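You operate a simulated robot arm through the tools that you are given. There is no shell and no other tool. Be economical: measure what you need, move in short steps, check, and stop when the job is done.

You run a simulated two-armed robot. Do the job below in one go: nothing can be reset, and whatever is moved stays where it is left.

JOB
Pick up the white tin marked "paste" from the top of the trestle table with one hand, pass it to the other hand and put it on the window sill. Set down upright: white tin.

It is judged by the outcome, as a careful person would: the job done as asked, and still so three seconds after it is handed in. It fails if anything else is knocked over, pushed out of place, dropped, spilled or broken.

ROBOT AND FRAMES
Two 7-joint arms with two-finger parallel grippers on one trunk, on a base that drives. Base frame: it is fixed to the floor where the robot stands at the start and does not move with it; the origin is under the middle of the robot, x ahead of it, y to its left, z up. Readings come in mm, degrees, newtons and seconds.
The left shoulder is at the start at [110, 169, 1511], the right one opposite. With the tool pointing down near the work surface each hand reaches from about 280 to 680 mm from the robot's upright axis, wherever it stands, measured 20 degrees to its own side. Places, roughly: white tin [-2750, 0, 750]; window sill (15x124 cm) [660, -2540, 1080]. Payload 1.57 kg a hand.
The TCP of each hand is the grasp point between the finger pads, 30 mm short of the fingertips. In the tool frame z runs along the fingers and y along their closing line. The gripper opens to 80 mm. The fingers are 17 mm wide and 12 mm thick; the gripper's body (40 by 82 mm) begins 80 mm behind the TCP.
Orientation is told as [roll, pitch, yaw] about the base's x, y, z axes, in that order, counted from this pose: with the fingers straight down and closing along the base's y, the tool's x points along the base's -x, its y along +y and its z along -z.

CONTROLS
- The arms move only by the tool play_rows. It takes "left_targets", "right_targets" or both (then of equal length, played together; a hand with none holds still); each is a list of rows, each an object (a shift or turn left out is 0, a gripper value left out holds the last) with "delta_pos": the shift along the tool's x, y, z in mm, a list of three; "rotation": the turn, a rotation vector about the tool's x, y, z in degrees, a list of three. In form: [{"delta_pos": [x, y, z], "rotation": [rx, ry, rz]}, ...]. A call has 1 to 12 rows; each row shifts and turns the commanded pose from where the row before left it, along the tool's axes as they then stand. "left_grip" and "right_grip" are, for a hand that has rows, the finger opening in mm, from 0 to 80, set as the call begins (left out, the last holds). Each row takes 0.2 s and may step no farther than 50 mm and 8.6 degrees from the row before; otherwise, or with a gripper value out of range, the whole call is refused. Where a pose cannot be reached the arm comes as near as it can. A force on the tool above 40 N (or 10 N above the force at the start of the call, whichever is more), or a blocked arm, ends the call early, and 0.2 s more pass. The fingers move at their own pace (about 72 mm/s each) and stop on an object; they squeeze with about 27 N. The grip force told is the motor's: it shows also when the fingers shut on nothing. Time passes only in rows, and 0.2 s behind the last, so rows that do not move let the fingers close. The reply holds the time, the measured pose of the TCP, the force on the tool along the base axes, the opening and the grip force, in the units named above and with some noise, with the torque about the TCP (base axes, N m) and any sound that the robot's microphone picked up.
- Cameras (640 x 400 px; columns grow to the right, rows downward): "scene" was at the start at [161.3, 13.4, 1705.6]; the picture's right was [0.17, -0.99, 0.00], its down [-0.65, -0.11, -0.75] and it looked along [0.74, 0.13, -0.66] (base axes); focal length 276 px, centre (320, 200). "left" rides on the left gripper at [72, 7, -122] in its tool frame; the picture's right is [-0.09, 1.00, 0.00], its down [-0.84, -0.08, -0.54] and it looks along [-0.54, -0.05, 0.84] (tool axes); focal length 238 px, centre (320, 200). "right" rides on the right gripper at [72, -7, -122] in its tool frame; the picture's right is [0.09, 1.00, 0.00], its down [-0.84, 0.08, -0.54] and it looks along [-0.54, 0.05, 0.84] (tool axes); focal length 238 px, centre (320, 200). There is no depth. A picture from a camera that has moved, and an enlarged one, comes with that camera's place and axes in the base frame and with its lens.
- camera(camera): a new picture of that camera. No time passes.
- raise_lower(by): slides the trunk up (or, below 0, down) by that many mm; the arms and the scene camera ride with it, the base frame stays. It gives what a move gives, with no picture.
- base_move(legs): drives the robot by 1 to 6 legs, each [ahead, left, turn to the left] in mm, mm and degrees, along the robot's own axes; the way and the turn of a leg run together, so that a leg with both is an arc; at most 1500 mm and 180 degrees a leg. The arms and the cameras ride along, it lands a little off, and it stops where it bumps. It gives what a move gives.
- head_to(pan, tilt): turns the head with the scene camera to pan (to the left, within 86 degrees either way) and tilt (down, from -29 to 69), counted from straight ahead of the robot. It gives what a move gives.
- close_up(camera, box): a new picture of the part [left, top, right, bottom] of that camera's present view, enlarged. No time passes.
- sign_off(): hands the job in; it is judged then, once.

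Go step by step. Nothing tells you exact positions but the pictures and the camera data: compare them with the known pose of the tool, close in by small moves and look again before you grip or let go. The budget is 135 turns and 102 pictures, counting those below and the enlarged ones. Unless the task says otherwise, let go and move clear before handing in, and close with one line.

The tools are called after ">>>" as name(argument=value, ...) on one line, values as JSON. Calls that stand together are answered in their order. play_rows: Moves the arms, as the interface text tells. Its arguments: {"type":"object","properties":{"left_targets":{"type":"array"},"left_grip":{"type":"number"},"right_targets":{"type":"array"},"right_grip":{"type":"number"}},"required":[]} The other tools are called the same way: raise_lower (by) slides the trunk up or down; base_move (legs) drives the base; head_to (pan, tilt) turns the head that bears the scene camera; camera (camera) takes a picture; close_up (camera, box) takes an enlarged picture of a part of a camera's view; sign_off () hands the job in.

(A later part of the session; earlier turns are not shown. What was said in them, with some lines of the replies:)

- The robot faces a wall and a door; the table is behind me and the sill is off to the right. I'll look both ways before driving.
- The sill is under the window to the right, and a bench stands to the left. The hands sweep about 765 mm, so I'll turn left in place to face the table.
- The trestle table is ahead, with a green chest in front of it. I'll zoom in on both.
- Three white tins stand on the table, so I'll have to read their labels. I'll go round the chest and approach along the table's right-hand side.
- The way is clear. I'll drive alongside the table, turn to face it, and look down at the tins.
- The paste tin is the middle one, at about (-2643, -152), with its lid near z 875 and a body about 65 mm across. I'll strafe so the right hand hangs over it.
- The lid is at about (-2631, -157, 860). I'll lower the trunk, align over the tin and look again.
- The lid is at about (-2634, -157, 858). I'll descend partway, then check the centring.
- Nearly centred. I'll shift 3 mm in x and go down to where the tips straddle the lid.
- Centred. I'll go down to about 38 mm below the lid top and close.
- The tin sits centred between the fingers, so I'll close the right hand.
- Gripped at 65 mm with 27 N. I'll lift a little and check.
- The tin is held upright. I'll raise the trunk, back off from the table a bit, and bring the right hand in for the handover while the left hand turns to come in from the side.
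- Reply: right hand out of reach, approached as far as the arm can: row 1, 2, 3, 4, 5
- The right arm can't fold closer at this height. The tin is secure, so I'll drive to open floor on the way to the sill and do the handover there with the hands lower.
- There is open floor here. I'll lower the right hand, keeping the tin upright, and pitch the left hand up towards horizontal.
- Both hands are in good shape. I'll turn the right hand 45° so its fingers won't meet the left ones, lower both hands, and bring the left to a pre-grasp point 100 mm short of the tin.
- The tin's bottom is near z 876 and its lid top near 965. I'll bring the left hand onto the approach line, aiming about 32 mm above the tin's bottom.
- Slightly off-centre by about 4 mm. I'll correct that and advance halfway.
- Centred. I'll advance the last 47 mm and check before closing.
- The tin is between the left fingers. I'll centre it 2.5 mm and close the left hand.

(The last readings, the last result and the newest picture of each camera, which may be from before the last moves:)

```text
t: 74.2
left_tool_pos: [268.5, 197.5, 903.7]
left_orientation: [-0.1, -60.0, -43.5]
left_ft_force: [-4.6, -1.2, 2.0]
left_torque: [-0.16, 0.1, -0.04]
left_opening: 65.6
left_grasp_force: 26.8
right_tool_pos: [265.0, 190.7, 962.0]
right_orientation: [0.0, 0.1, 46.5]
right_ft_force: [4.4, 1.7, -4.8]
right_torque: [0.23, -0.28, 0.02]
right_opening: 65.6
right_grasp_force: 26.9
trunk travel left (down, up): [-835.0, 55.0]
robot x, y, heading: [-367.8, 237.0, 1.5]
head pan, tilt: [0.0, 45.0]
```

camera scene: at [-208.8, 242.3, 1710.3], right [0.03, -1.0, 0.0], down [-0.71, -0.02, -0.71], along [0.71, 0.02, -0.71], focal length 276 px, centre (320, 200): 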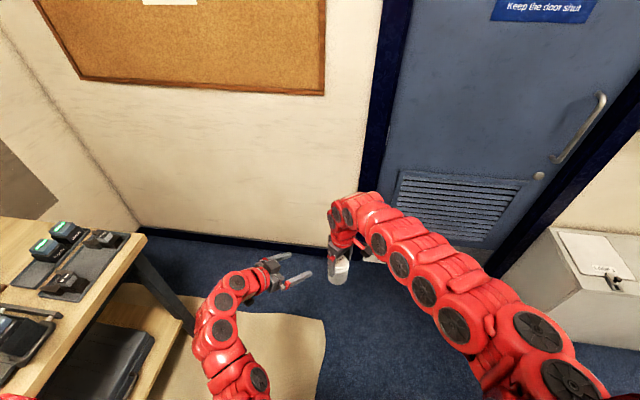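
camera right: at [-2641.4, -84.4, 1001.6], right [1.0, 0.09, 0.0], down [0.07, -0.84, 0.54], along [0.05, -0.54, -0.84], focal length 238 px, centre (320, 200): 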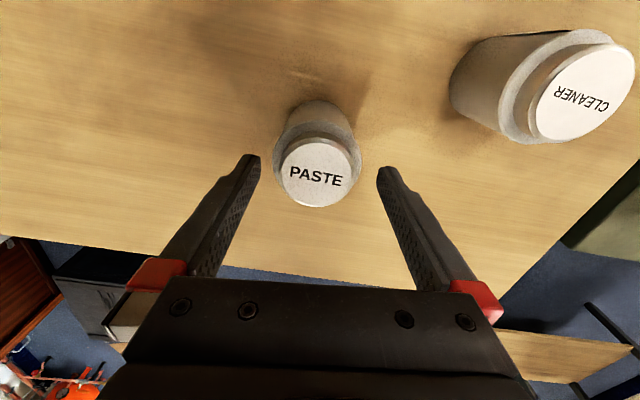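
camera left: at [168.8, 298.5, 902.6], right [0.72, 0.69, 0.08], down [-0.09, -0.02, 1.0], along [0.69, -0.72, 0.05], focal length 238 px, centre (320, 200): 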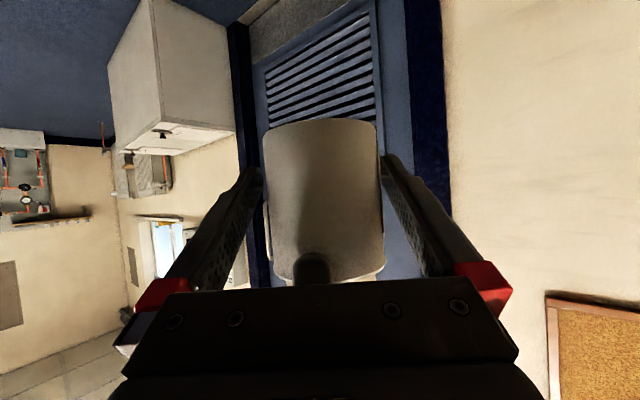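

Both hands hold the tin with low internal force. I'll open the right hand slightly and lift it off straight up.

>>> play_rows(right_targets=[{}, {}], right_grip=75)

>>> play_rows(right_targets=[{"delta_pos": [0, 0, -15]}, {"delta_pos": [0, 0, -20]}, {"delta_pos": [0, 0, -25]}, {"delta_pos": [0, 0, -30]}, {}])

>>> camera(camera="scene")

```text
t: 74.8
left_tool_pos: [268.7, 198.2, 903.5]
left_orientation: [0.0, -60.0, -43.5]
left_ft_force: [-0.1, 1.7, -0.8]
left_torque: [-0.15, -0.1, -0.04]
left_opening: 65.4
left_grasp_force: 26.8
right_tool_pos: [266.6, 190.5, 961.7]
right_orientation: [0.1, 0.2, 46.5]
right_ft_force: [1.2, -2.4, 0.7]
right_torque: [0.09, 0.05, 0.0]
right_opening: 73.6
right_grasp_force: 0.1
trunk travel left (down, up): [-835.0, 55.0]
robot x, y, heading: [-366.5, 237.7, 1.5]
head pan, tilt: [0.0, 45.0]
```

```text
t: 76.0
left_tool_pos: [269.1, 199.0, 904.1]
left_orientation: [-0.1, -60.1, -43.5]
left_ft_force: [1.1, 0.4, 0.1]
left_torque: [-0.01, 0.02, -0.02]
left_opening: 65.3
left_grasp_force: 27.1
right_tool_pos: [264.9, 193.9, 1050.9]
right_orientation: [0.3, 0.2, 46.5]
right_ft_force: [0.5, 0.1, 0.1]
right_torque: [0.01, 0.02, -0.02]
right_opening: 75.2
right_grasp_force: 0.1
trunk travel left (down, up): [-835.0, 55.0]
robot x, y, heading: [-369.5, 238.4, 1.6]
head pan, tilt: [0.0, 45.0]
```

```text
68 pictures are left
camera scene: at [-208.8, 241.7, 1710.3], right [0.03, -1.0, 0.0], down [-0.71, -0.02, -0.71], along [0.71, 0.02, -0.71], focal length 276 px, centre (320, 200)
```

scene: 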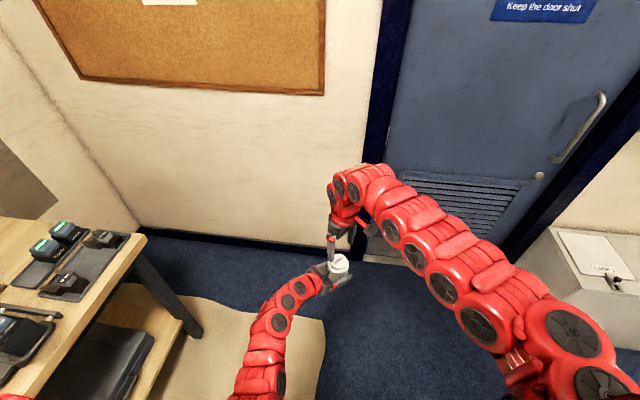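

The handover worked and the left hand holds the tin. I'll move the right hand up and out to the side, then straighten it.

>>> play_rows(right_targets=[{"delta_pos": [0, 0, -20]}, {"delta_pos": [29, -27.6, 0]}, {"delta_pos": [29, -27.6, 0]}, {"delta_pos": [29, -27.6, 0]}, {"delta_pos": [29, -27.6, 0]}, {"delta_pos": [29, -27.6, 0]}, {"rotation": [0, 0, 7.7]}, {"rotation": [0, 0, 7.7]}, {"rotation": [0, 0, 7.7]}, {"rotation": [0, 0, 7.7]}, {"rotation": [0, 0, 7.7]}, {"rotation": [0, 0, 7.7]}])

>>> head_to(pan=-60, tilt=25)

>>> base_move(legs=[[0, -1000, -1.5]])

>>> camera(camera="scene")

```text
t: 78.6
left_tool_pos: [268.6, 199.4, 904.9]
left_orientation: [-0.1, -60.1, -43.4]
left_ft_force: [-0.1, -0.3, -0.7]
left_torque: [0.01, 0.03, 0.01]
left_opening: 65.2
left_grasp_force: 27.1
right_tool_pos: [272.9, -7.6, 1070.5]
right_orientation: [0.0, 0.2, 0.2]
right_ft_force: [0.8, -0.3, -0.4]
right_torque: [0.01, -0.01, 0.01]
right_opening: 75.0
right_grasp_force: 0.1
right hand out of reach, approached as far as the arm can: row 3
trunk travel left (down, up): [-835.0, 55.0]
robot x, y, heading: [-368.4, 236.3, 1.7]
head pan, tilt: [0.0, 45.0]
```

```text
t: 79.9
left_tool_pos: [269.4, 198.5, 905.0]
left_orientation: [0.1, -60.0, -43.5]
left_ft_force: [1.1, -0.2, -0.3]
left_torque: [0.05, 0.01, 0.01]
left_opening: 65.5
left_grasp_force: 26.8
right_tool_pos: [273.0, -8.3, 1069.8]
right_orientation: [0.1, 0.2, 0.3]
right_ft_force: [0.9, -0.7, -0.4]
right_torque: [0.0, -0.03, -0.02]
right_opening: 75.1
right_grasp_force: 0.1
trunk travel left (down, up): [-835.0, 55.0]
robot x, y, heading: [-367.8, 236.0, 1.5]
head pan, tilt: [-60.0, 25.0]
```

```text
t: 85.1
left_tool_pos: [272.5, -831.3, 905.1]
left_orientation: [0.0, -60.0, -45.7]
left_ft_force: [0.7, -0.1, 1.4]
left_torque: [-0.01, -0.01, -0.01]
left_opening: 65.8
left_grasp_force: 26.6
right_tool_pos: [268.7, -1037.6, 1070.2]
right_orientation: [0.1, 0.3, -2.1]
right_ft_force: [0.7, 0.5, -0.4]
right_torque: [0.0, 0.02, -0.01]
right_opening: 75.2
right_grasp_force: 0.0
trunk travel left (down, up): [-835.0, 55.0]
robot x, y, heading: [-364.8, -767.0, -0.9]
head pan, tilt: [-60.0, 25.0]
```

```text
67 pictures are left
camera scene: at [-239.6, -848.5, 1740.9], right [-0.87, -0.49, 0.0], down [-0.21, 0.37, -0.91], along [0.44, -0.79, -0.42], focal length 276 px, centre (320, 200)
```

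scene: 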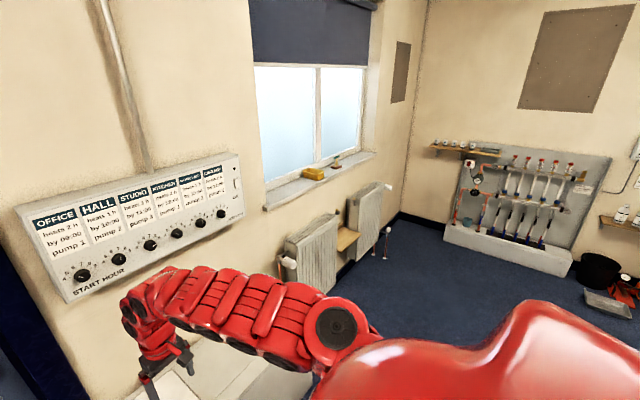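

The left hand is low and near the cabinet. I'll check where it is before going on.

>>> head_to(pan=-10, tilt=45)

>>> camera(camera="scene")

```text
t: 86.3
left_tool_pos: [272.3, -831.4, 903.9]
left_orientation: [0.1, -60.0, -45.8]
left_ft_force: [-0.2, -0.2, -0.8]
left_torque: [0.01, 0.01, -0.03]
left_opening: 65.1
left_grasp_force: 27.1
right_tool_pos: [268.3, -1038.5, 1071.5]
right_orientation: [-0.1, 0.2, -2.0]
right_ft_force: [0.0, 0.2, 0.2]
right_torque: [0.01, 0.0, -0.03]
right_opening: 75.0
right_grasp_force: 0.1
trunk travel left (down, up): [-835.0, 55.0]
robot x, y, heading: [-363.3, -763.6, -0.7]
head pan, tilt: [-10.0, 45.0]
```

```text
66 pictures are left
camera scene: at [-204.7, -783.8, 1710.4], right [-0.19, -0.98, 0.0], down [-0.69, 0.13, -0.71], along [0.69, -0.13, -0.71], focal length 276 px, centre (320, 200)
```

scene: 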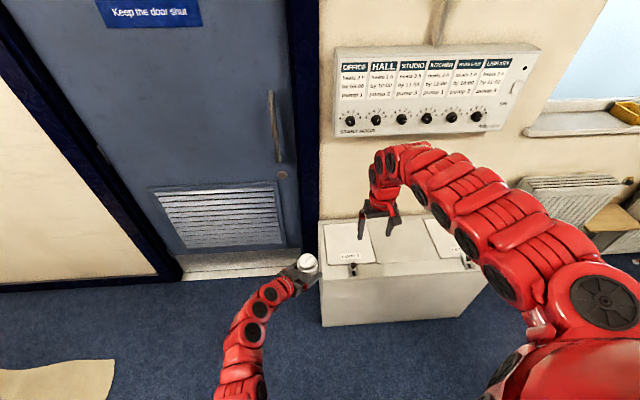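

I'll back away from the cabinet, raise the trunk, then extend, straighten and lift the left hand with the tin kept upright.

>>> base_move(legs=[[-260, 0, 0.8]])

>>> raise_lower(by=54)

>>> play_rows(left_targets=[{"delta_pos": [-12, 25, 21]}, {"delta_pos": [-12, 25, 21]}, {"rotation": [-6.5, 0, -3.75]}, {"rotation": [-6.5, 0, -3.75]}, {"rotation": [-6.5, 0, -3.75]}, {"rotation": [-6.5, 0, -3.75]}, {"rotation": [-6.5, 0, -3.75]}, {"rotation": [-6.5, 0, -3.75]}, {"delta_pos": [-34.6, 0, -20]}, {"delta_pos": [-34.6, 0, -20]}, {"delta_pos": [-34.6, 0, -20]}, {"delta_pos": [-34.6, 0, -20]}])

>>> camera(camera="scene")

```text
t: 88.2
left_tool_pos: [15.3, -821.3, 904.2]
left_orientation: [0.0, -59.9, -45.1]
left_ft_force: [0.4, 0.3, 0.3]
left_torque: [-0.02, 0.03, -0.01]
left_opening: 65.2
left_grasp_force: 27.1
right_tool_pos: [12.8, -1029.4, 1069.2]
right_orientation: [0.0, 0.3, -1.5]
right_ft_force: [-0.2, -0.4, 0.2]
right_torque: [-0.02, 0.02, 0.04]
right_opening: 75.1
right_grasp_force: 0.1
trunk travel left (down, up): [-835.0, 55.0]
robot x, y, heading: [-623.2, -766.5, -0.3]
head pan, tilt: [-10.0, 45.0]
```

```text
t: 89.1
left_tool_pos: [14.0, -823.9, 958.1]
left_orientation: [0.0, -60.0, -45.2]
left_ft_force: [0.1, -0.4, -2.7]
left_torque: [-0.02, 0.0, 0.03]
left_opening: 65.8
left_grasp_force: 26.9
right_tool_pos: [11.7, -1029.2, 1122.7]
right_orientation: [0.0, 0.3, -1.4]
right_ft_force: [0.4, -0.3, 0.0]
right_torque: [0.01, 0.02, -0.01]
right_opening: 74.8
right_grasp_force: 0.1
trunk travel left (down, up): [-889.0, 1.0]
robot x, y, heading: [-623.1, -757.8, -0.0]
head pan, tilt: [-10.0, 45.0]
```

```text
t: 91.7
left_tool_pos: [82.4, -822.3, 1118.3]
left_orientation: [0.0, -60.0, -0.2]
left_ft_force: [-0.3, 0.1, -2.7]
left_torque: [0.04, -0.02, 0.01]
left_opening: 65.5
left_grasp_force: 27.4
right_tool_pos: [10.6, -1029.1, 1124.8]
right_orientation: [0.0, 0.2, -1.4]
right_ft_force: [-0.5, 0.3, 0.4]
right_torque: [0.01, -0.02, 0.04]
right_opening: 75.0
right_grasp_force: 0.0
trunk travel left (down, up): [-889.0, 1.0]
robot x, y, heading: [-624.2, -764.0, -0.2]
head pan, tilt: [-10.0, 45.0]
```

```text
65 pictures are left
camera scene: at [-465.1, -779.5, 1764.4], right [-0.18, -0.98, 0.0], down [-0.7, 0.12, -0.71], along [0.7, -0.12, -0.71], focal length 276 px, centre (320, 200)
```

scene: 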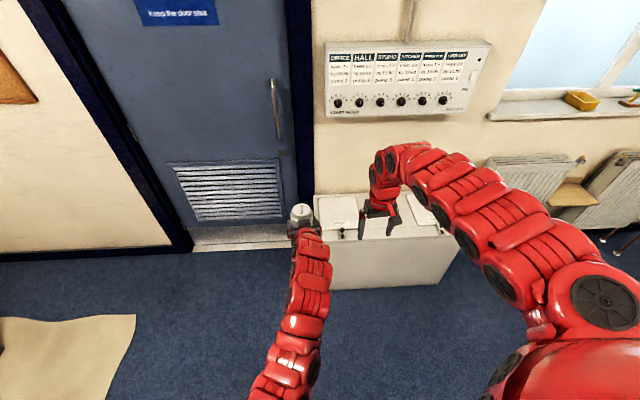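

The tin is upright and in front. I'll lift it 50 mm more, drive forward, and strafe to the window.

>>> play_rows(left_targets=[{"delta_pos": [-21.6, 0, -12.5]}, {"delta_pos": [-21.6, 0, -12.5]}, {}])

>>> base_move(legs=[[370, 0, 0], [0, -1250, 0]])

>>> head_to(pan=-10, tilt=38)

>>> camera(camera="scene")

```text
t: 92.5
left_tool_pos: [83.4, -822.3, 1166.8]
left_orientation: [0.2, -59.9, -0.2]
left_ft_force: [-0.1, 0.4, -2.8]
left_torque: [0.02, 0.04, -0.02]
left_opening: 65.5
left_grasp_force: 26.9
right_tool_pos: [13.1, -1029.0, 1123.5]
right_orientation: [-0.1, 0.3, -1.4]
right_ft_force: [0.6, 0.4, 0.1]
right_torque: [0.01, 0.01, -0.01]
right_opening: 74.8
right_grasp_force: 0.0
trunk travel left (down, up): [-889.0, 1.0]
robot x, y, heading: [-620.1, -764.6, -0.5]
head pan, tilt: [-10.0, 45.0]
```

```text
t: 100.8
left_tool_pos: [438.4, -2089.9, 1166.7]
left_orientation: [0.0, -60.1, -0.9]
left_ft_force: [0.8, 0.4, -2.4]
left_torque: [0.03, 0.01, 0.0]
left_opening: 65.5
left_grasp_force: 27.1
right_tool_pos: [365.0, -2297.5, 1124.3]
right_orientation: [0.0, 0.2, -2.1]
right_ft_force: [-0.3, 0.7, -0.4]
right_torque: [0.02, -0.02, 0.0]
right_opening: 75.1
right_grasp_force: 0.1
trunk travel left (down, up): [-889.0, 1.0]
robot x, y, heading: [-267.5, -2025.1, -0.7]
head pan, tilt: [-10.0, 45.0]
```

```text
t: 101.5
left_tool_pos: [439.2, -2090.6, 1167.9]
left_orientation: [0.0, -60.0, -1.1]
left_ft_force: [0.6, 0.2, -3.3]
left_torque: [0.0, 0.01, 0.0]
left_opening: 65.6
left_grasp_force: 27.3
right_tool_pos: [365.9, -2296.7, 1125.1]
right_orientation: [0.0, 0.1, -2.1]
right_ft_force: [0.7, -0.2, -0.1]
right_torque: [0.01, 0.0, 0.0]
right_opening: 75.1
right_grasp_force: 0.0
trunk travel left (down, up): [-889.0, 1.0]
robot x, y, heading: [-267.1, -2021.7, -0.9]
head pan, tilt: [-10.0, 38.0]
```

```text
64 pictures are left
camera scene: at [-102.9, -2042.1, 1774.5], right [-0.19, -0.98, 0.0], down [-0.61, 0.12, -0.79], along [0.77, -0.15, -0.62], focal length 276 px, centre (320, 200)
```

scene: 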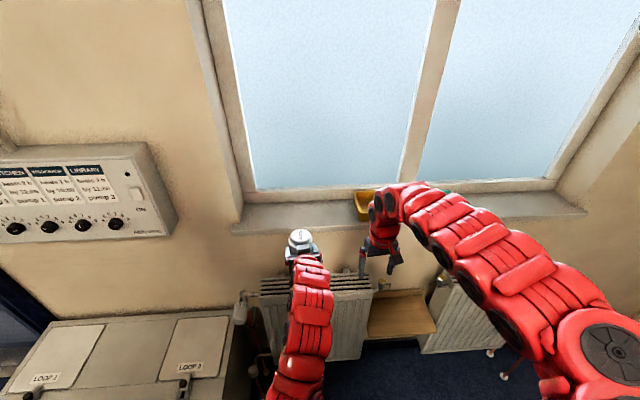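

The sill runs from y ≈ -1915 rightwards, with a yellow item near y ≈ -2360, so the spot at y ≈ -2090 is free. I'll tuck the right hand down and back so it can't touch the sill, then look closely at the sill.

>>> play_rows(right_targets=[{"delta_pos": [24, 0, 23]}, {"delta_pos": [24, 0, 23]}, {"delta_pos": [24, 0, 23]}, {"delta_pos": [24, 0, 23]}, {"delta_pos": [24, 0, 23]}, {"delta_pos": [24, 0, 23]}, {"delta_pos": [24, 0, 23]}, {"delta_pos": [24, 0, 23]}, {"delta_pos": [24, 0, 23]}, {"delta_pos": [24, 0, 23]}, {"delta_pos": [24, 0, 23]}, {"delta_pos": [20, 0, 20]}])

>>> camera(camera="scene")

>>> close_up(camera="scene", box=[220, 170, 400, 300])

>>> camera(camera="left")

```text
t: 104.1
left_tool_pos: [438.8, -2091.1, 1167.3]
left_orientation: [0.1, -60.0, -0.9]
left_ft_force: [-0.2, 0.0, -3.1]
left_torque: [0.06, 0.0, 0.0]
left_opening: 65.6
left_grasp_force: 26.6
right_tool_pos: [281.0, -2317.9, 992.7]
right_orientation: [0.0, 0.3, -2.1]
right_ft_force: [0.2, 0.0, 0.4]
right_torque: [0.0, -0.01, -0.02]
right_opening: 75.2
right_grasp_force: 0.0
right hand out of reach, approached as far as the arm can: row 1, 2, 3, 4, 6, 7, 8, 9, 10, 11, 12
trunk travel left (down, up): [-889.0, 1.0]
robot x, y, heading: [-267.0, -2023.2, -1.0]
head pan, tilt: [-10.0, 38.0]
```

```text
63 pictures are left
camera scene: at [-103.0, -2042.2, 1774.6], right [-0.19, -0.98, 0.0], down [-0.6, 0.12, -0.79], along [0.77, -0.15, -0.62], focal length 276 px, centre (320, 200)
```

scene: 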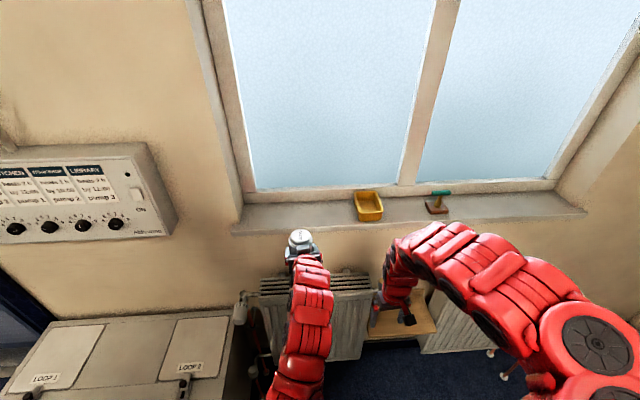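

```text
3.08 times, centred on (310, 235) of scene
camera zoom: at [-103.0, -2042.2, 1774.6], right [-0.19, -0.98, 0.0], down [-0.6, 0.12, -0.79], along [0.77, -0.15, -0.62], focal length 850 px, centre (351, 92)
```

zoom: 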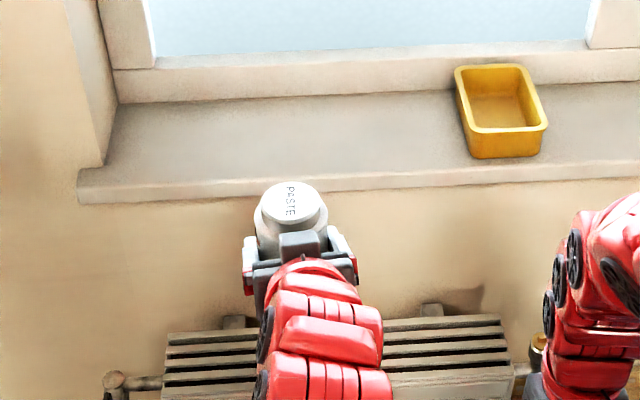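

```text
61 pictures are left
camera left: at [297.1, -2081.8, 1165.5], right [0.06, 0.99, 0.08], down [-0.05, -0.08, 1.0], along [1.0, -0.07, 0.05], focal length 238 px, centre (320, 200)
```

left: 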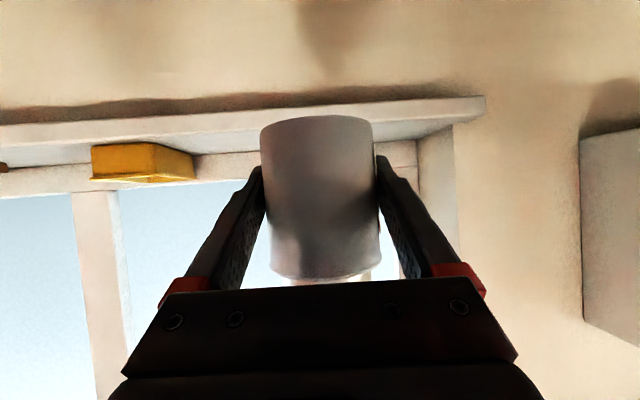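

The sill top is near z ≈ 1091, spanning x ≈ 611–765. Going ahead 250 mm would take the right hand into the radiator, so I'll swing it out to the side first.

>>> play_rows(right_targets=[{"delta_pos": [10, -34, 10]}, {"delta_pos": [20, -34, 5]}, {"delta_pos": [30, -34, 5]}, {"delta_pos": [34, -34, 0]}, {"delta_pos": [34, -34, 0]}, {"delta_pos": [34, -34, 0]}, {"delta_pos": [34, -34, 0]}, {"delta_pos": [34, -34, 0]}, {"delta_pos": [34, -34, 0]}, {}])

>>> close_up(camera="left", box=[360, 80, 500, 170])

```text
t: 106.3
left_tool_pos: [439.2, -2089.6, 1165.9]
left_orientation: [0.0, -60.0, -0.9]
left_ft_force: [0.1, 0.1, -3.4]
left_torque: [0.03, 0.01, 0.02]
left_opening: 65.5
left_grasp_force: 27.2
right_tool_pos: [63.0, -2611.9, 993.2]
right_orientation: [-0.1, 0.3, -2.2]
right_ft_force: [-0.4, 0.5, 0.3]
right_torque: [0.02, -0.02, 0.01]
right_opening: 75.1
right_grasp_force: 0.0
right hand out of reach, approached as far as the arm can: row 2, 3, 4, 5
trunk travel left (down, up): [-889.0, 1.0]
robot x, y, heading: [-267.2, -2023.1, -0.6]
head pan, tilt: [-10.0, 38.0]
```

```text
4.44 times, centred on (430, 125) of left
camera zoom: at [297.6, -2081.2, 1165.2], right [0.06, 0.99, 0.08], down [-0.05, -0.08, 1.0], along [1.0, -0.07, 0.05], focal length 1059 px, centre (-169, 533)
```

zoom: 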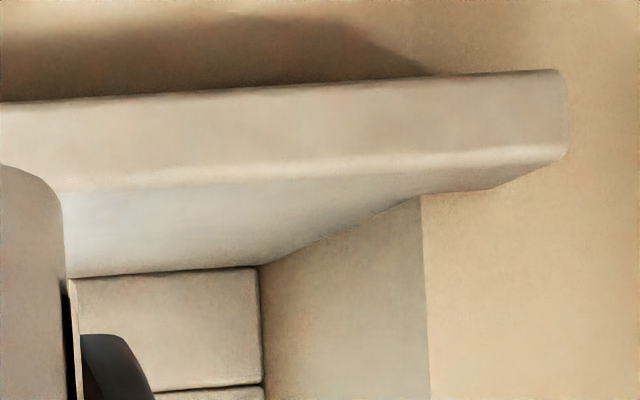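

The sill top is z ≈ 1087, spanning x 615–765. I'll check the right arm's clearance before driving in.

>>> head_to(pan=-35, tilt=45)

>>> camera(camera="scene")

```text
t: 107.2
left_tool_pos: [437.9, -2090.6, 1166.1]
left_orientation: [0.1, -60.0, -1.0]
left_ft_force: [0.2, 0.9, -3.3]
left_torque: [0.01, 0.04, -0.02]
left_opening: 65.3
left_grasp_force: 26.9
right_tool_pos: [61.8, -2613.4, 993.5]
right_orientation: [0.1, 0.3, -2.1]
right_ft_force: [-0.2, 0.1, -0.7]
right_torque: [-0.02, 0.0, 0.02]
right_opening: 75.1
right_grasp_force: 0.1
trunk travel left (down, up): [-889.0, 1.0]
robot x, y, heading: [-268.4, -2021.4, -1.0]
head pan, tilt: [-35.0, 45.0]
```

```text
59 pictures are left
camera scene: at [-122.0, -2073.4, 1764.4], right [-0.59, -0.81, 0.0], down [-0.57, 0.41, -0.71], along [0.57, -0.41, -0.71], focal length 276 px, centre (320, 200)
```

scene: 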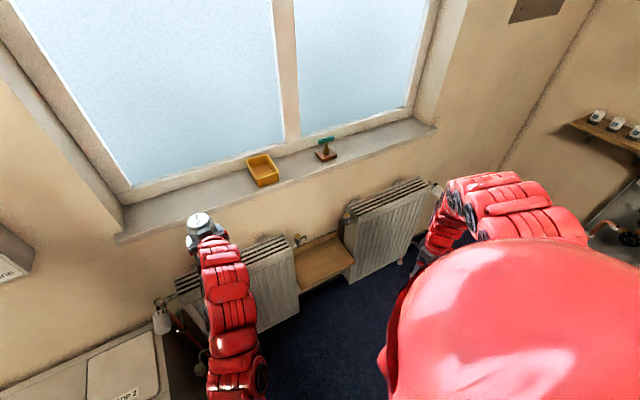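

The right arm is clear. I'll drive ahead 240 mm with the tin about 45 mm above the sill.

>>> base_move(legs=[[240, 0, 0.8]])

>>> head_to(pan=-8, tilt=38)

>>> close_up(camera="scene", box=[220, 150, 420, 300])

>>> camera(camera="left")

```text
t: 109.0
left_tool_pos: [679.9, -2080.9, 1167.7]
left_orientation: [0.0, -60.0, 0.0]
left_ft_force: [0.6, 0.4, -3.1]
left_torque: [0.01, 0.0, 0.01]
left_opening: 65.3
left_grasp_force: 27.3
right_tool_pos: [311.8, -2610.6, 993.2]
right_orientation: [-0.1, 0.2, -1.2]
right_ft_force: [-0.8, 0.1, 1.1]
right_torque: [0.01, -0.02, 0.01]
right_opening: 75.0
right_grasp_force: 0.0
trunk travel left (down, up): [-889.0, 1.0]
robot x, y, heading: [-26.2, -2025.2, 0.1]
head pan, tilt: [-35.0, 45.0]
```

```text
t: 109.9
left_tool_pos: [681.6, -2081.0, 1166.9]
left_orientation: [0.1, -60.0, -0.2]
left_ft_force: [0.3, -0.2, -3.8]
left_torque: [-0.01, 0.02, -0.03]
left_opening: 65.5
left_grasp_force: 27.0
right_tool_pos: [314.1, -2610.8, 993.1]
right_orientation: [-0.1, 0.2, -1.2]
right_ft_force: [-0.4, 0.2, 0.8]
right_torque: [0.01, -0.04, 0.01]
right_opening: 75.0
right_grasp_force: 0.1
trunk travel left (down, up): [-889.0, 1.0]
robot x, y, heading: [-26.0, -2028.2, 0.1]
head pan, tilt: [-8.0, 38.0]
```

```text
2.67 times, centred on (320, 225) of scene
camera zoom: at [139.1, -2038.4, 1774.6], right [-0.14, -0.99, 0.0], down [-0.61, 0.09, -0.79], along [0.78, -0.11, -0.62], focal length 736 px, centre (320, 133)
```

zoom: 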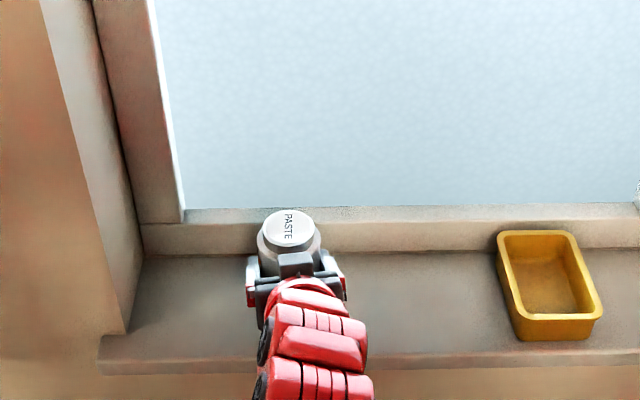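

```text
57 pictures are left
camera left: at [539.4, -2074.5, 1165.4], right [0.05, 1.0, 0.08], down [-0.05, -0.08, 1.0], along [1.0, -0.05, 0.05], focal length 238 px, centre (320, 200)
```

left: 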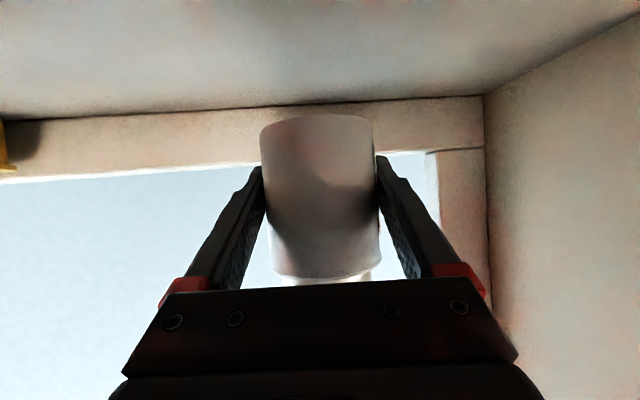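

The tin is over the middle of the sill. I'll lower 36 mm, then approach in small steps watching the force.

>>> play_rows(left_targets=[{"delta_pos": [10.4, 0, 6]}, {"delta_pos": [10.4, 0, 6]}, {"delta_pos": [10.4, 0, 6]}, {}])

>>> camera(camera="left")

```text
t: 110.9
left_tool_pos: [680.6, -2081.6, 1129.0]
left_orientation: [0.0, -60.0, 0.0]
left_ft_force: [-0.4, 0.5, -3.5]
left_torque: [0.01, -0.02, -0.02]
left_opening: 65.5
left_grasp_force: 27.6
right_tool_pos: [314.7, -2608.9, 992.9]
right_orientation: [0.0, 0.3, -1.2]
right_ft_force: [-0.1, -0.9, 0.3]
right_torque: [-0.03, -0.01, 0.0]
right_opening: 75.2
right_grasp_force: 0.1
trunk travel left (down, up): [-889.0, 1.0]
robot x, y, heading: [-25.6, -2022.9, 0.0]
head pan, tilt: [-8.0, 38.0]
```

```text
56 pictures are left
camera left: at [539.2, -2074.4, 1128.6], right [0.05, 1.0, 0.08], down [-0.05, -0.08, 1.0], along [1.0, -0.05, 0.05], focal length 238 px, centre (320, 200)
```

left: 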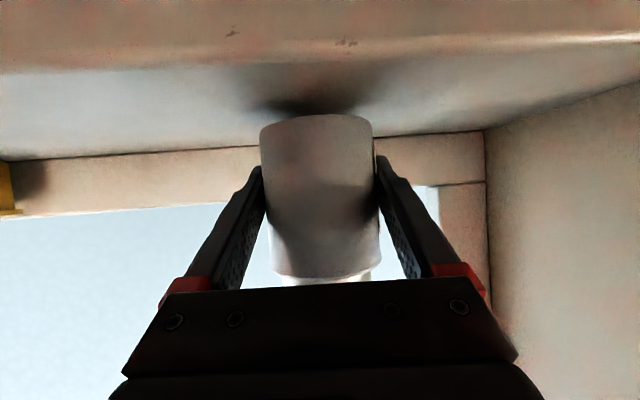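

Close to contact, with a few mm of gap and its shadow visible. I'll step down gently.

>>> play_rows(left_targets=[{"delta_pos": [1.73, 0, 1]}, {"delta_pos": [1.73, 0, 1]}, {}])

>>> play_rows(left_targets=[{"delta_pos": [0.87, 0, 0.5]}, {"delta_pos": [0.87, 0, 0.5]}, {}])

>>> camera(camera="left")

```text
t: 111.7
left_tool_pos: [681.7, -2080.8, 1126.2]
left_orientation: [0.1, -60.0, -0.1]
left_ft_force: [0.5, -1.7, -3.2]
left_torque: [0.02, 0.02, 0.04]
left_opening: 65.5
left_grasp_force: 26.9
right_tool_pos: [312.8, -2611.3, 992.7]
right_orientation: [0.1, 0.2, -1.2]
right_ft_force: [-0.2, -0.3, -0.4]
right_torque: [0.02, 0.01, 0.04]
right_opening: 75.2
right_grasp_force: 0.1
trunk travel left (down, up): [-889.0, 1.0]
robot x, y, heading: [-28.4, -2023.2, -0.2]
head pan, tilt: [-8.0, 38.0]
```

```text
t: 112.5
left_tool_pos: [680.3, -2081.9, 1124.1]
left_orientation: [0.1, -60.0, -0.1]
left_ft_force: [-0.3, 0.2, -3.6]
left_torque: [0.01, 0.02, -0.01]
left_opening: 65.4
left_grasp_force: 27.0
right_tool_pos: [313.1, -2610.5, 992.6]
right_orientation: [0.0, 0.1, -1.1]
right_ft_force: [-0.2, -1.2, 0.0]
right_torque: [0.01, 0.0, 0.0]
right_opening: 75.2
right_grasp_force: 0.0
trunk travel left (down, up): [-889.0, 1.0]
robot x, y, heading: [-23.9, -2025.6, -0.0]
head pan, tilt: [-8.0, 38.0]
```

```text
55 pictures are left
camera left: at [539.3, -2074.6, 1122.9], right [0.05, 1.0, 0.08], down [-0.05, -0.08, 1.0], along [1.0, -0.05, 0.05], focal length 238 px, centre (320, 200)
```

left: 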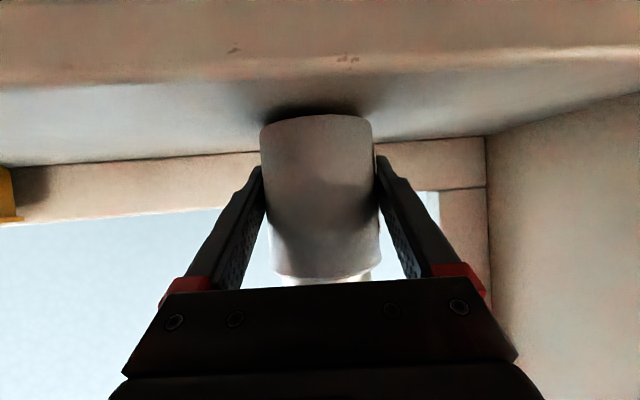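

No contact yet, so I'll keep stepping down about 1–2 mm at a time.

>>> play_rows(left_targets=[{"delta_pos": [0.87, 0, 0.5]}, {"delta_pos": [0.87, 0, 0.5]}, {}])

>>> play_rows(left_targets=[{"delta_pos": [0.87, 0, 0.5]}, {}])

>>> play_rows(left_targets=[{"delta_pos": [0.87, 0, 0.5]}, {}])

>>> close_up(camera="left", box=[240, 70, 400, 170])

```text
t: 113.3
left_tool_pos: [681.8, -2080.3, 1122.6]
left_orientation: [-0.1, -60.0, 0.0]
left_ft_force: [-0.3, -0.6, -2.9]
left_torque: [0.0, 0.0, 0.02]
left_opening: 65.7
left_grasp_force: 27.1
right_tool_pos: [314.2, -2610.4, 992.7]
right_orientation: [0.0, 0.3, -1.3]
right_ft_force: [-0.4, -0.2, -0.3]
right_torque: [0.04, 0.0, 0.01]
right_opening: 75.1
right_grasp_force: 0.0
trunk travel left (down, up): [-889.0, 1.0]
robot x, y, heading: [-26.9, -2023.7, 0.1]
head pan, tilt: [-8.0, 38.0]
```

```text
t: 113.9
left_tool_pos: [681.9, -2080.8, 1122.4]
left_orientation: [0.0, -59.9, 0.1]
left_ft_force: [-0.1, -0.8, -3.2]
left_torque: [-0.01, 0.03, 0.0]
left_opening: 65.5
left_grasp_force: 27.1
right_tool_pos: [313.8, -2609.1, 993.9]
right_orientation: [0.0, 0.2, -1.3]
right_ft_force: [0.2, 0.1, -0.5]
right_torque: [0.04, 0.0, 0.0]
right_opening: 75.2
right_grasp_force: 0.0
trunk travel left (down, up): [-889.0, 1.0]
robot x, y, heading: [-27.2, -2024.9, -0.0]
head pan, tilt: [-8.0, 38.0]
```

```text
t: 114.5
left_tool_pos: [681.3, -2081.5, 1121.5]
left_orientation: [0.0, -59.9, 0.1]
left_ft_force: [-0.4, -1.3, -2.5]
left_torque: [0.03, -0.01, -0.03]
left_opening: 65.7
left_grasp_force: 27.4
right_tool_pos: [314.7, -2610.0, 992.1]
right_orientation: [0.0, 0.2, -1.2]
right_ft_force: [-0.5, -0.2, -0.1]
right_torque: [0.04, 0.03, 0.05]
right_opening: 75.0
right_grasp_force: 0.1
trunk travel left (down, up): [-889.0, 1.0]
robot x, y, heading: [-29.5, -2025.2, 0.1]
head pan, tilt: [-8.0, 38.0]
```

```text
4.00 times, centred on (320, 120) of left
camera zoom: at [539.3, -2074.6, 1119.8], right [0.05, 1.0, 0.08], down [-0.05, -0.08, 1.0], along [1.0, -0.05, 0.05], focal length 953 px, centre (320, 520)
```

zoom: 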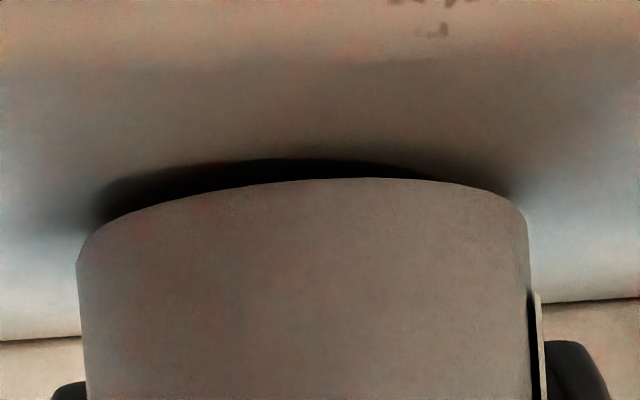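

There's still a thin dark gap of a few mm. Continuing down.

>>> play_rows(left_targets=[{"delta_pos": [0.87, 0, 0.5]}, {"delta_pos": [0.87, 0, 0.5]}, {}])

>>> play_rows(left_targets=[{"delta_pos": [0.87, 0, 0.5]}, {}])

>>> close_up(camera="left", box=[240, 70, 400, 170])

```text
t: 115.3
left_tool_pos: [681.8, -2080.7, 1118.1]
left_orientation: [0.0, -60.0, 0.1]
left_ft_force: [-0.3, -0.3, -2.8]
left_torque: [-0.02, -0.01, 0.02]
left_opening: 66.0
left_grasp_force: 27.1
right_tool_pos: [312.6, -2611.7, 992.4]
right_orientation: [-0.1, 0.2, -1.2]
right_ft_force: [0.2, -0.1, -0.3]
right_torque: [-0.05, 0.01, 0.02]
right_opening: 75.1
right_grasp_force: 0.0
trunk travel left (down, up): [-889.0, 1.0]
robot x, y, heading: [-24.4, -2023.2, -0.1]
head pan, tilt: [-8.0, 38.0]
```

```text
t: 115.9
left_tool_pos: [681.9, -2079.7, 1117.3]
left_orientation: [0.0, -60.0, 0.0]
left_ft_force: [1.0, 0.3, -2.5]
left_torque: [-0.01, -0.02, -0.04]
left_opening: 65.5
left_grasp_force: 27.3
right_tool_pos: [313.3, -2610.5, 993.6]
right_orientation: [0.0, 0.3, -1.2]
right_ft_force: [-0.2, 0.0, -0.4]
right_torque: [-0.03, -0.01, 0.03]
right_opening: 75.0
right_grasp_force: 0.0
trunk travel left (down, up): [-889.0, 1.0]
robot x, y, heading: [-21.4, -2022.5, -0.4]
head pan, tilt: [-8.0, 38.0]
```

```text
4.00 times, centred on (320, 120) of left
camera zoom: at [539.3, -2074.3, 1116.3], right [0.05, 1.0, 0.08], down [-0.05, -0.08, 1.0], along [1.0, -0.05, 0.05], focal length 953 px, centre (320, 520)
```

zoom: 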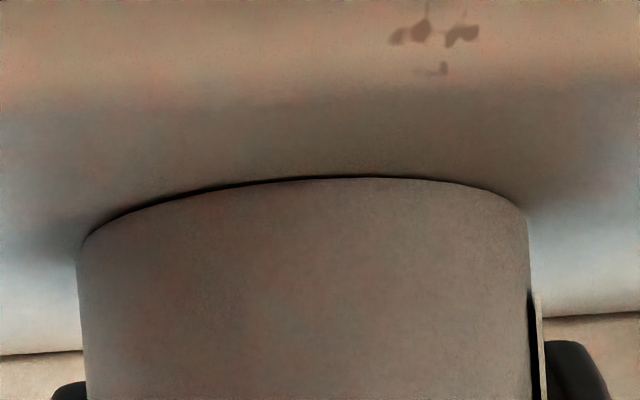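

Nearly closed, under 1 mm to go. Small steps until the force shows contact.

>>> play_rows(left_targets=[{"delta_pos": [0.5, 0, 0.3]}, {}])

>>> play_rows(left_targets=[{"delta_pos": [0.5, 0, 0.3]}, {}])

>>> close_up(camera="left", box=[240, 70, 400, 170])

```text
t: 116.5
left_tool_pos: [681.4, -2081.2, 1118.1]
left_orientation: [0.0, -60.1, 0.0]
left_ft_force: [-0.1, 1.5, 0.7]
left_torque: [0.01, -0.14, 0.01]
left_opening: 65.5
left_grasp_force: 26.9
right_tool_pos: [312.7, -2609.6, 992.3]
right_orientation: [0.1, 0.2, -1.2]
right_ft_force: [0.3, 0.9, 0.7]
right_torque: [0.01, -0.01, 0.02]
right_opening: 75.3
right_grasp_force: 0.0
trunk travel left (down, up): [-889.0, 1.0]
robot x, y, heading: [-24.2, -2019.2, 0.2]
head pan, tilt: [-8.0, 38.0]
```

```text
t: 117.1
left_tool_pos: [681.3, -2080.7, 1117.0]
left_orientation: [0.0, -60.1, 0.0]
left_ft_force: [3.6, -0.4, 3.8]
left_torque: [-0.04, -0.34, 0.01]
left_opening: 65.5
left_grasp_force: 26.5
right_tool_pos: [313.7, -2610.0, 992.2]
right_orientation: [-0.1, 0.2, -1.2]
right_ft_force: [1.0, -0.8, -0.2]
right_torque: [0.03, -0.02, 0.0]
right_opening: 75.1
right_grasp_force: 0.1
trunk travel left (down, up): [-889.0, 1.0]
robot x, y, heading: [-23.9, -2023.8, 0.1]
head pan, tilt: [-8.0, 38.0]
```

```text
4.00 times, centred on (320, 120) of left
camera zoom: at [539.5, -2074.3, 1115.9], right [0.05, 1.0, 0.08], down [-0.05, -0.08, 1.0], along [1.0, -0.05, 0.05], focal length 953 px, centre (320, 520)
```

zoom: 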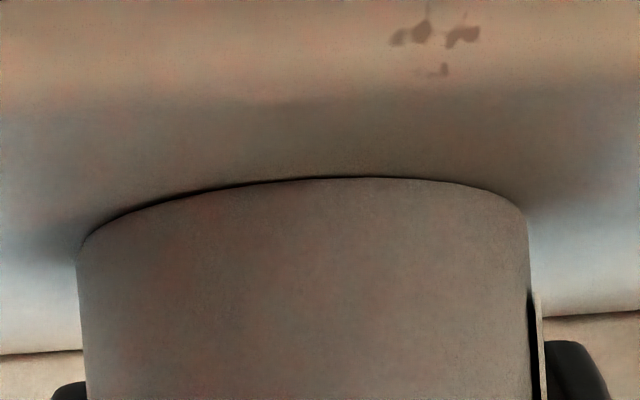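

The force has reversed, so the tin is standing on the sill. I'll open the left hand.

>>> play_rows(left_targets=[{}, {}, {}], left_grip=80)

>>> camera(camera="left")

```text
t: 117.9
left_tool_pos: [681.1, -2080.6, 1117.0]
left_orientation: [0.0, -60.0, 0.1]
left_ft_force: [-0.5, 0.0, -0.1]
left_torque: [0.03, -0.04, 0.03]
left_opening: 80.1
left_grasp_force: 0.1
right_tool_pos: [313.5, -2609.9, 993.6]
right_orientation: [-0.1, 0.2, -1.2]
right_ft_force: [0.2, 0.2, -0.2]
right_torque: [-0.01, 0.02, 0.02]
right_opening: 74.9
right_grasp_force: 0.0
trunk travel left (down, up): [-889.0, 1.0]
robot x, y, heading: [-23.7, -2023.1, -0.1]
head pan, tilt: [-8.0, 38.0]
```

```text
51 pictures are left
camera left: at [539.3, -2074.3, 1115.3], right [0.05, 1.0, 0.08], down [-0.05, -0.08, 1.0], along [1.0, -0.05, 0.05], focal length 238 px, centre (320, 200)
```

left: 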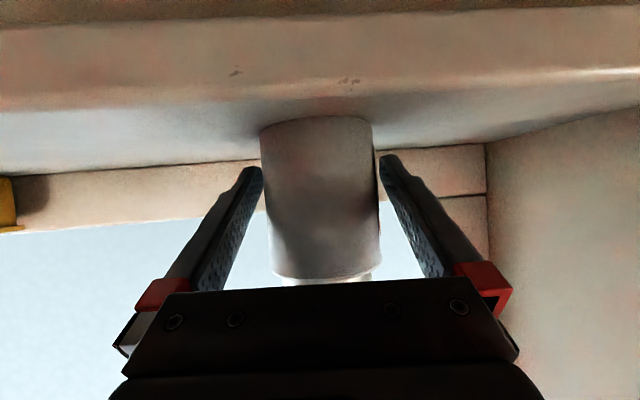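

Released, and the tin is free between the fingers. I'll back the hand out carefully.

>>> play_rows(left_targets=[{"delta_pos": [0, 0, -16]}, {"delta_pos": [0, 0, -16]}, {"delta_pos": [0, 0, -18]}, {}])

>>> camera(camera="left")

```text
t: 118.9
left_tool_pos: [638.1, -2080.4, 1142.5]
left_orientation: [0.0, -60.0, 0.0]
left_ft_force: [-0.8, 0.1, -0.7]
left_torque: [0.0, -0.02, 0.01]
left_opening: 80.1
left_grasp_force: 0.0
right_tool_pos: [313.0, -2611.2, 991.4]
right_orientation: [0.0, 0.2, -1.2]
right_ft_force: [-0.5, 0.0, 0.4]
right_torque: [0.04, 0.01, -0.01]
right_opening: 75.0
right_grasp_force: 0.1
trunk travel left (down, up): [-889.0, 1.0]
robot x, y, heading: [-28.1, -2026.0, 0.0]
head pan, tilt: [-8.0, 38.0]
```

```text
50 pictures are left
camera left: at [496.6, -2074.4, 1140.1], right [0.05, 1.0, 0.08], down [-0.05, -0.08, 1.0], along [1.0, -0.05, 0.05], focal length 238 px, centre (320, 200)
```

left: 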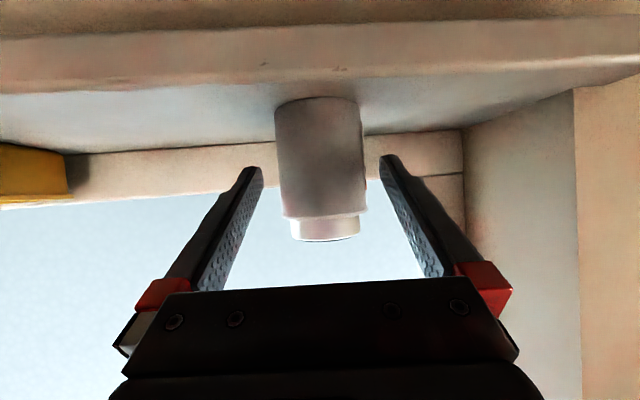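

The tin stands still and the fingers are nearly clear. I'll drive straight back.

>>> base_move(legs=[[-220, 0, 0]])

>>> camera(camera="scene")

>>> close_up(camera="scene", box=[220, 130, 460, 280])

```text
t: 120.6
left_tool_pos: [421.5, -2081.1, 1140.7]
left_orientation: [0.0, -59.9, -0.1]
left_ft_force: [-0.5, 0.5, -0.7]
left_torque: [-0.03, 0.03, 0.03]
left_opening: 79.9
left_grasp_force: 0.1
right_tool_pos: [95.4, -2609.9, 991.5]
right_orientation: [0.0, 0.1, -1.3]
right_ft_force: [0.6, 0.5, 0.0]
right_torque: [0.02, 0.0, 0.0]
right_opening: 75.0
right_grasp_force: 0.1
trunk travel left (down, up): [-889.0, 1.0]
robot x, y, heading: [-244.8, -2028.4, -0.0]
head pan, tilt: [-8.0, 38.0]
```

```text
49 pictures are left
camera scene: at [-77.5, -2038.4, 1774.4], right [-0.14, -0.99, 0.0], down [-0.61, 0.09, -0.79], along [0.78, -0.11, -0.62], focal length 276 px, centre (320, 200)
```

scene: 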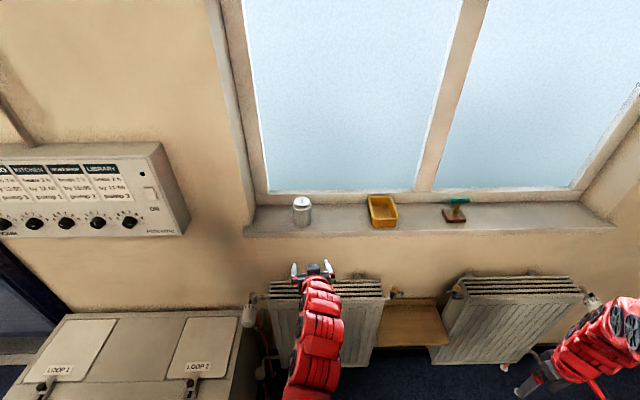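

```text
2.67 times, centred on (340, 205) of scene
camera zoom: at [-77.5, -2038.4, 1774.4], right [-0.14, -0.99, 0.0], down [-0.61, 0.09, -0.79], along [0.78, -0.11, -0.62], focal length 736 px, centre (267, 187)
```

zoom: 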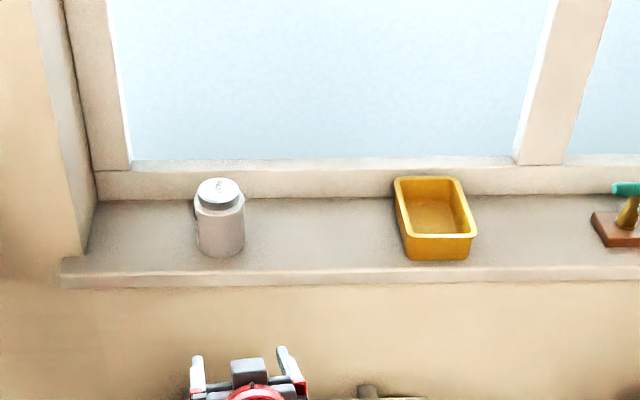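

The paste tin stands upright on the sill. Both hands are clear of it and the other items haven't moved, so I'm handing in.

>>> sign_off()

```text
The job is handed in.
```

The white tin marked "paste" is upright on the window sill: the right hand picked it up, passed it to the left, and the left set it down. Nothing else was knocked or moved as far as the pictures show.
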